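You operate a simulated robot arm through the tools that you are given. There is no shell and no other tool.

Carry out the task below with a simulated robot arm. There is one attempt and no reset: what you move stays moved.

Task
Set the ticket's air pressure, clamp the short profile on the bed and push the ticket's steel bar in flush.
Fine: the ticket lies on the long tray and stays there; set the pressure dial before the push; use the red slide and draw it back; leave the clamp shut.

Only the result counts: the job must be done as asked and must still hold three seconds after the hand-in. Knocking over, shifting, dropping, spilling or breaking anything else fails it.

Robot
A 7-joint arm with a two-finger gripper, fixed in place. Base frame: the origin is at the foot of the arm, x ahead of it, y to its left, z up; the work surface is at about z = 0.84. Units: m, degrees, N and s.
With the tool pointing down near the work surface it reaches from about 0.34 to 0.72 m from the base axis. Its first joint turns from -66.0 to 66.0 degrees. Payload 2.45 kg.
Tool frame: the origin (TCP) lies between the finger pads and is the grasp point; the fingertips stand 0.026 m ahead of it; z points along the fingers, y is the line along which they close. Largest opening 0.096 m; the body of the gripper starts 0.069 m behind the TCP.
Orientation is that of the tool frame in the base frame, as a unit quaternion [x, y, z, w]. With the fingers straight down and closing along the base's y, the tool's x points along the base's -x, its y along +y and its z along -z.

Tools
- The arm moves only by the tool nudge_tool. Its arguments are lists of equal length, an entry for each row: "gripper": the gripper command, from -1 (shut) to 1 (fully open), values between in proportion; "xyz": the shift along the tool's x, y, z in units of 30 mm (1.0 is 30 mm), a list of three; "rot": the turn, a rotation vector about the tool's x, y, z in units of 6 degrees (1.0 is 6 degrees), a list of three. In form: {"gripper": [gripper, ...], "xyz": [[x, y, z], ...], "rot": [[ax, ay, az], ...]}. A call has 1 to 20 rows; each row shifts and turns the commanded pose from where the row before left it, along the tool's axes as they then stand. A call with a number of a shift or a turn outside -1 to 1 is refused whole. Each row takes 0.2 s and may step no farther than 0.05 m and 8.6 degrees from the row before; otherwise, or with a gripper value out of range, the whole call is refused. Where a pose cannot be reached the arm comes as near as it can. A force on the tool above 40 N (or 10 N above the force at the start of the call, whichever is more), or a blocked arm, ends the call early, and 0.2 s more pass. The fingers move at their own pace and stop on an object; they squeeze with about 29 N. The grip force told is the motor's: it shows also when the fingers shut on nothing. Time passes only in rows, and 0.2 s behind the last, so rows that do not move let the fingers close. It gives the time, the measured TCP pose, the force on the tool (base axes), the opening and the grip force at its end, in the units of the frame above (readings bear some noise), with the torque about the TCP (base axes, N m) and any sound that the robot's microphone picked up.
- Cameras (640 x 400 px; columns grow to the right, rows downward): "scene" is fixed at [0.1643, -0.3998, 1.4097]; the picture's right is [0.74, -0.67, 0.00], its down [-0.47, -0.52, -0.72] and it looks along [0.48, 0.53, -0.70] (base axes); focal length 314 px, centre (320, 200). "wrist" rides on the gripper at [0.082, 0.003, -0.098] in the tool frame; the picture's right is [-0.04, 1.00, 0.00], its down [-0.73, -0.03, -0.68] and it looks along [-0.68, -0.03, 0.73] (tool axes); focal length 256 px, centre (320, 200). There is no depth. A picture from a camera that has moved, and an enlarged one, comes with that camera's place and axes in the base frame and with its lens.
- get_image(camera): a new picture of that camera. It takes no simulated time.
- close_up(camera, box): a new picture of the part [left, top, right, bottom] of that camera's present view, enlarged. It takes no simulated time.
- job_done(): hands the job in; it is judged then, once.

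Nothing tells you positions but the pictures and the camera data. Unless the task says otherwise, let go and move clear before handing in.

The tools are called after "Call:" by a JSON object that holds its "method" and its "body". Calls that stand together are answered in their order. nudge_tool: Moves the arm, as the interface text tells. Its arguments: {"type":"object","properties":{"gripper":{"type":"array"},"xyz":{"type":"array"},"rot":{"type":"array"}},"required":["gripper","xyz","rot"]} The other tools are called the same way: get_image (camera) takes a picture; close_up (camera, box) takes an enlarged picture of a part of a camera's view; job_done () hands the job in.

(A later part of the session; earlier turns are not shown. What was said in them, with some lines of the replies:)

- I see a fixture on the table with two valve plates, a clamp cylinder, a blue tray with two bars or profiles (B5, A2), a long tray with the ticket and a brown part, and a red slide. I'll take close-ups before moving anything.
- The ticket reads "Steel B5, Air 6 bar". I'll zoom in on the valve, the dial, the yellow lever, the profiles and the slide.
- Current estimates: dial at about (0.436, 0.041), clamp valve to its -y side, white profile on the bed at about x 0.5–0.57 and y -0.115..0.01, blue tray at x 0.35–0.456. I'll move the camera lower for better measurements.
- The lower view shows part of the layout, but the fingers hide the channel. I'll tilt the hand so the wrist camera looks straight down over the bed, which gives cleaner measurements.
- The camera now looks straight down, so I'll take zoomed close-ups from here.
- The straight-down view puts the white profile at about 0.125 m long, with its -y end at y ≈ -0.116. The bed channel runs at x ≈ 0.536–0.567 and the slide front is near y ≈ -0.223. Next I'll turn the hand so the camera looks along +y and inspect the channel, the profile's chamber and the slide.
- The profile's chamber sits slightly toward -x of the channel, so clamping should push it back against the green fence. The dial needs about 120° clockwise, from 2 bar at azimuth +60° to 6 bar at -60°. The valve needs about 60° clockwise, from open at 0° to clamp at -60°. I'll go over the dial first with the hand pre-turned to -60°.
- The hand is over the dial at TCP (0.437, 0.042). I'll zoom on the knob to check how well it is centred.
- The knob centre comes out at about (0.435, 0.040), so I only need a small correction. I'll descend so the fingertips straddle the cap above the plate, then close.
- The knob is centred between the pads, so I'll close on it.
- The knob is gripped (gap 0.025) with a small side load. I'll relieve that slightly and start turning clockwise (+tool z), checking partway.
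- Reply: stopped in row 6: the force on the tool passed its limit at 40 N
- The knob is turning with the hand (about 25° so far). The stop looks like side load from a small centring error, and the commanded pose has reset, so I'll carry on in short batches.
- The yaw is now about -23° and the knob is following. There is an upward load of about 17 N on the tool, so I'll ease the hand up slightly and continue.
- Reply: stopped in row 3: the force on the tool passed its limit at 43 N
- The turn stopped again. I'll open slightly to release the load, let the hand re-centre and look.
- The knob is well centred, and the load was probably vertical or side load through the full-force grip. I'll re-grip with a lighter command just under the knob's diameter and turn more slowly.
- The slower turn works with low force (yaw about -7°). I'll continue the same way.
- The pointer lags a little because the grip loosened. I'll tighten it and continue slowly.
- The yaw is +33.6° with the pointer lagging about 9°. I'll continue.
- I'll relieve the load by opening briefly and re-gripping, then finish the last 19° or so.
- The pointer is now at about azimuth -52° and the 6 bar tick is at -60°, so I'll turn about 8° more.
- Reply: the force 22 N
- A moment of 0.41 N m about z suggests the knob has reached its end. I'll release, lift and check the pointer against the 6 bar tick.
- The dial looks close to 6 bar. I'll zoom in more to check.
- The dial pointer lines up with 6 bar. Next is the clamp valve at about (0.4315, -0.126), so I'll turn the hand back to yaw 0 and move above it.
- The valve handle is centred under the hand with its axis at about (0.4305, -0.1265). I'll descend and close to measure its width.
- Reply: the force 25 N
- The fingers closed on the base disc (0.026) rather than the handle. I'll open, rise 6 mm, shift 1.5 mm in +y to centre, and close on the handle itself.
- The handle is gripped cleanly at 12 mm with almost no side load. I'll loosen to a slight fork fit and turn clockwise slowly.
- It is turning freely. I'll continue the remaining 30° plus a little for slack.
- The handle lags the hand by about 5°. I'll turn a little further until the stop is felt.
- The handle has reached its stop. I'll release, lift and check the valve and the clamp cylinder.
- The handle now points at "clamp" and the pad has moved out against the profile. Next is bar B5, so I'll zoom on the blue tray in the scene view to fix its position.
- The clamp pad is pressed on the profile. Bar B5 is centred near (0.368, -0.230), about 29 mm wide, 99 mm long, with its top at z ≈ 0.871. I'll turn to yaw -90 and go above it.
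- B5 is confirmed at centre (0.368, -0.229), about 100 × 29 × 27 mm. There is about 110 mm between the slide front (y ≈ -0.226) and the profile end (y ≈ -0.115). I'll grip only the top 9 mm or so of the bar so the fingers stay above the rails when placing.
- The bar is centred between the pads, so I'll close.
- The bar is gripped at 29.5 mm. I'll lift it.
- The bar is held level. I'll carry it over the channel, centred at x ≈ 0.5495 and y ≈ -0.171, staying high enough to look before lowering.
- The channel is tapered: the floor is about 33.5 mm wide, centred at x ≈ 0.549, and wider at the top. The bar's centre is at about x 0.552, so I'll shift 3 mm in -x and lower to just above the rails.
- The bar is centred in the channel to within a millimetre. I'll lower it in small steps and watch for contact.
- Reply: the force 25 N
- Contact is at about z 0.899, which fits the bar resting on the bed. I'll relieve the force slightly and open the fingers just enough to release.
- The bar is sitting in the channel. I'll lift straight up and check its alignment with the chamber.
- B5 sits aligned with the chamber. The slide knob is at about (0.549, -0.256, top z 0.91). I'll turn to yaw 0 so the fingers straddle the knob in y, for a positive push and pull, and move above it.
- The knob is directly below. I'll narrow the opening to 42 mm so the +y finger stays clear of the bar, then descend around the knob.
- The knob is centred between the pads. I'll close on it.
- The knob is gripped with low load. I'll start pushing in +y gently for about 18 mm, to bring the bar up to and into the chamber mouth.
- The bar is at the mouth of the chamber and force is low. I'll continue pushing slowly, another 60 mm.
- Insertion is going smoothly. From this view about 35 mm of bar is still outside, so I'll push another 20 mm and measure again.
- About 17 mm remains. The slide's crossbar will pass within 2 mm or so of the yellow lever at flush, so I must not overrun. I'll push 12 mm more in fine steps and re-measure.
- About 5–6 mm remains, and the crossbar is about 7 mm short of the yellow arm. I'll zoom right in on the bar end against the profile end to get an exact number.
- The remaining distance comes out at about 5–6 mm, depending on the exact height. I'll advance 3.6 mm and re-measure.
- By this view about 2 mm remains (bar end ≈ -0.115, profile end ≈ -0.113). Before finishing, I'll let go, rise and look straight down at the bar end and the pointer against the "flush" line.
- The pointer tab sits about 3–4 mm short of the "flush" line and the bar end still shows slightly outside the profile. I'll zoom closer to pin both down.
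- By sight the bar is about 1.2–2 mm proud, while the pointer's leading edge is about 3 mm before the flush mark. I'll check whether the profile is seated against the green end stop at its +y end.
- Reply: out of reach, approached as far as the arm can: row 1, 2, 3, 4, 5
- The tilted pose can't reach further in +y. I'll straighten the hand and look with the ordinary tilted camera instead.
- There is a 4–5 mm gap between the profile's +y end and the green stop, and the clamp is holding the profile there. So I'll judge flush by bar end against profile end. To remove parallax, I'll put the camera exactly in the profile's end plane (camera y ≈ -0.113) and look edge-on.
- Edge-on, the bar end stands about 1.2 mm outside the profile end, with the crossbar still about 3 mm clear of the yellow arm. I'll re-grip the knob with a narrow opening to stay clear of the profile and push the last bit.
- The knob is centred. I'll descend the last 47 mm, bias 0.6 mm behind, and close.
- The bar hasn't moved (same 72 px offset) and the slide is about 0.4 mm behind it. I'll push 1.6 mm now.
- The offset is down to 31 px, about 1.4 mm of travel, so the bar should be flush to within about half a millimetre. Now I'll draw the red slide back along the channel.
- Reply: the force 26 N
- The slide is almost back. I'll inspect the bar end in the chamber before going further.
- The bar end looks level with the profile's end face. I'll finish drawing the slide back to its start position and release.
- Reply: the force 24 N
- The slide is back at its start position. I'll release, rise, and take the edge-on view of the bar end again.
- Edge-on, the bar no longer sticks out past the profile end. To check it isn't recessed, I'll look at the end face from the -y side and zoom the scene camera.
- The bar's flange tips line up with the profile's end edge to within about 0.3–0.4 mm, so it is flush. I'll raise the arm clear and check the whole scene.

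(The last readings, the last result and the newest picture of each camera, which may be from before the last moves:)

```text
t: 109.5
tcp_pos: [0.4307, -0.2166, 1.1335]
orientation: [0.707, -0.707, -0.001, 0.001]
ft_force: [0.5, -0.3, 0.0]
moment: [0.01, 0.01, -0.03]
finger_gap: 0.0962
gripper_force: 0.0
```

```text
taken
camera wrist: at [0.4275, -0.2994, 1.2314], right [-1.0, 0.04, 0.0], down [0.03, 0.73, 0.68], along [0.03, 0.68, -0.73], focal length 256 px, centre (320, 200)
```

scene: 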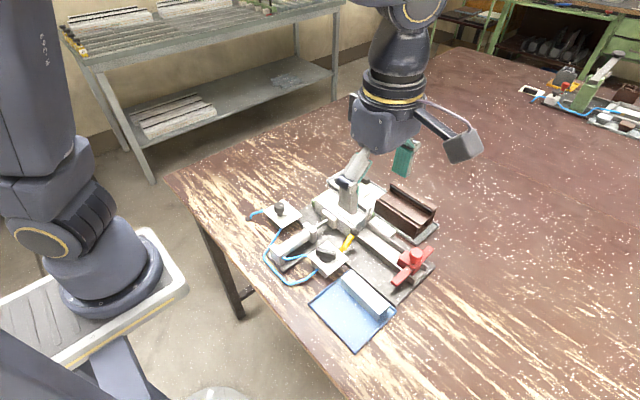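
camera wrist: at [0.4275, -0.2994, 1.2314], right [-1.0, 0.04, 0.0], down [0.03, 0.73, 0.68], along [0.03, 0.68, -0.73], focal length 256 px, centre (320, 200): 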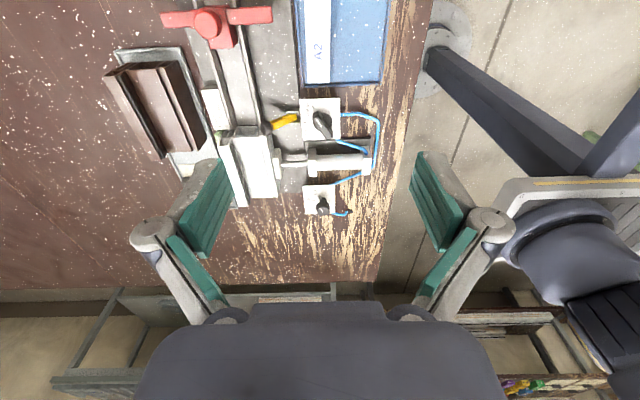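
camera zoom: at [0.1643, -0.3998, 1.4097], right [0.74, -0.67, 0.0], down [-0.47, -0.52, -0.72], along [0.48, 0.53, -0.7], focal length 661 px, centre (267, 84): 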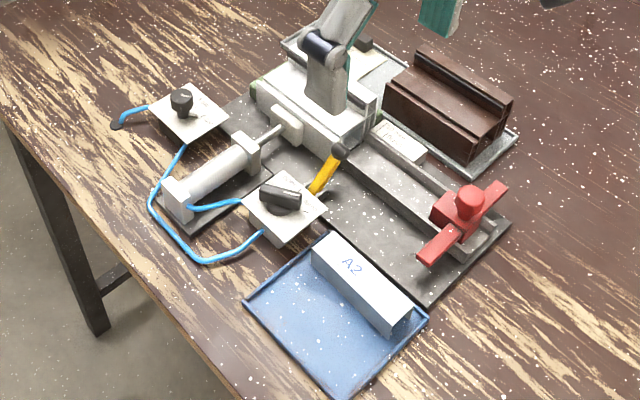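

Everything looks in place, so I'll do one last check of the dial, the valve and the slide before handing in.

Call:
{"method": "close_up", "body": {"camera": "scene", "box": [272, 198, 296, 218]}}

Call:
{"method": "close_up", "body": {"camera": "scene", "box": [305, 225, 365, 280]}}

Call:
{"method": "close_up", "body": {"camera": "scene", "box": [350, 215, 450, 300]}}

Call:
{"method": "close_up", "body": {"camera": "wrist", "box": [300, 170, 345, 220]}}

```text
16.00 times, centred on (284, 208) of scene
camera zoom: at [0.1643, -0.3998, 1.4097], right [0.74, -0.67, 0.0], down [-0.47, -0.52, -0.72], along [0.48, 0.53, -0.7], focal length 5020 px, centre (896, 72)
```

zoom: 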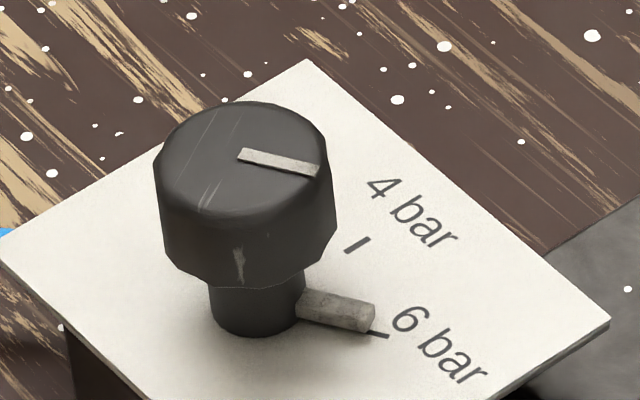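

```text
7.27 times, centred on (335, 252) of scene
camera zoom: at [0.1643, -0.3998, 1.4097], right [0.74, -0.67, 0.0], down [-0.47, -0.52, -0.72], along [0.48, 0.53, -0.7], focal length 2282 px, centre (211, -182)
```

zoom: 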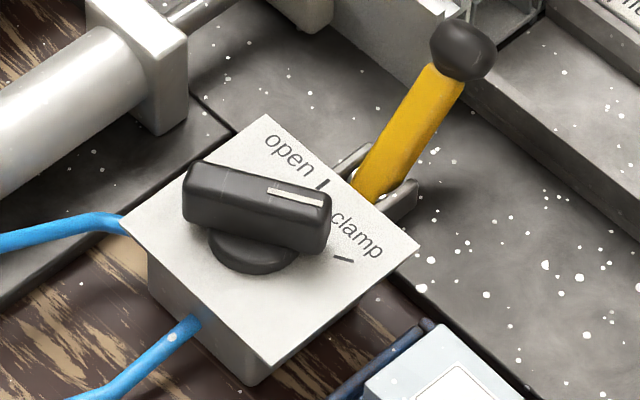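

```text
4.71 times, centred on (400, 258) of scene
camera zoom: at [0.1643, -0.3998, 1.4097], right [0.74, -0.67, 0.0], down [-0.47, -0.52, -0.72], along [0.48, 0.53, -0.7], focal length 1477 px, centre (-56, -71)
```

zoom: 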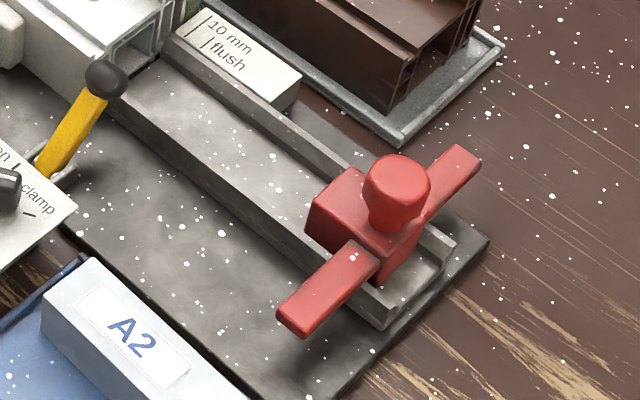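

```text
8.00 times, centred on (322, 195) of wrist
camera zoom: at [0.4275, -0.2994, 1.2314], right [-1.0, 0.04, 0.0], down [0.03, 0.73, 0.68], along [0.03, 0.68, -0.73], focal length 2048 px, centre (300, 240)
```

zoom: 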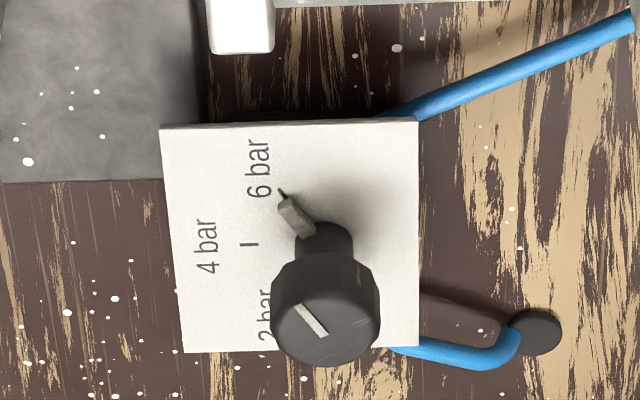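

The dial pointer is on the 6 bar tick, the valve is on "clamp" with the pad pressed against the profile, and B5 is flush in the profile. The red slide is drawn back, A2 and the ticket have not moved, and the arm is clear, so I'm handing in.

Call:
{"method": "job_done", "body": {}}

```text
The job is handed in.
```

I set the air to 6 bar, clamped the profile on the bed and pushed steel bar B5 in flush. The job is handed in, but no verdict has come back.

- **Pressure:** the dial points at the 6 bar mark and was set before the push.
- **Clamp:** the valve is on "clamp" and the pad presses on the white profile. I took that to be the short profile because it was already on the bed. It measured about the same length as the brown one.
- **Bar:** by eye, B5's end sits within about 0.4 mm of the profile's end, if anything slightly inside it.
- **Flush mark:** I judged flush against the profile itself, not the mark. When I stopped pushing, the slide's pointer should still have been about 1.5 mm short of the mark. The profile sits about 4–5 mm short of the green end stop, which may explain the difference.
- **Slide and the rest:** the red slide is drawn back to where it started. The ticket, bar A2, the brown profile and the yellow lever are where they were, and the arm is clear.
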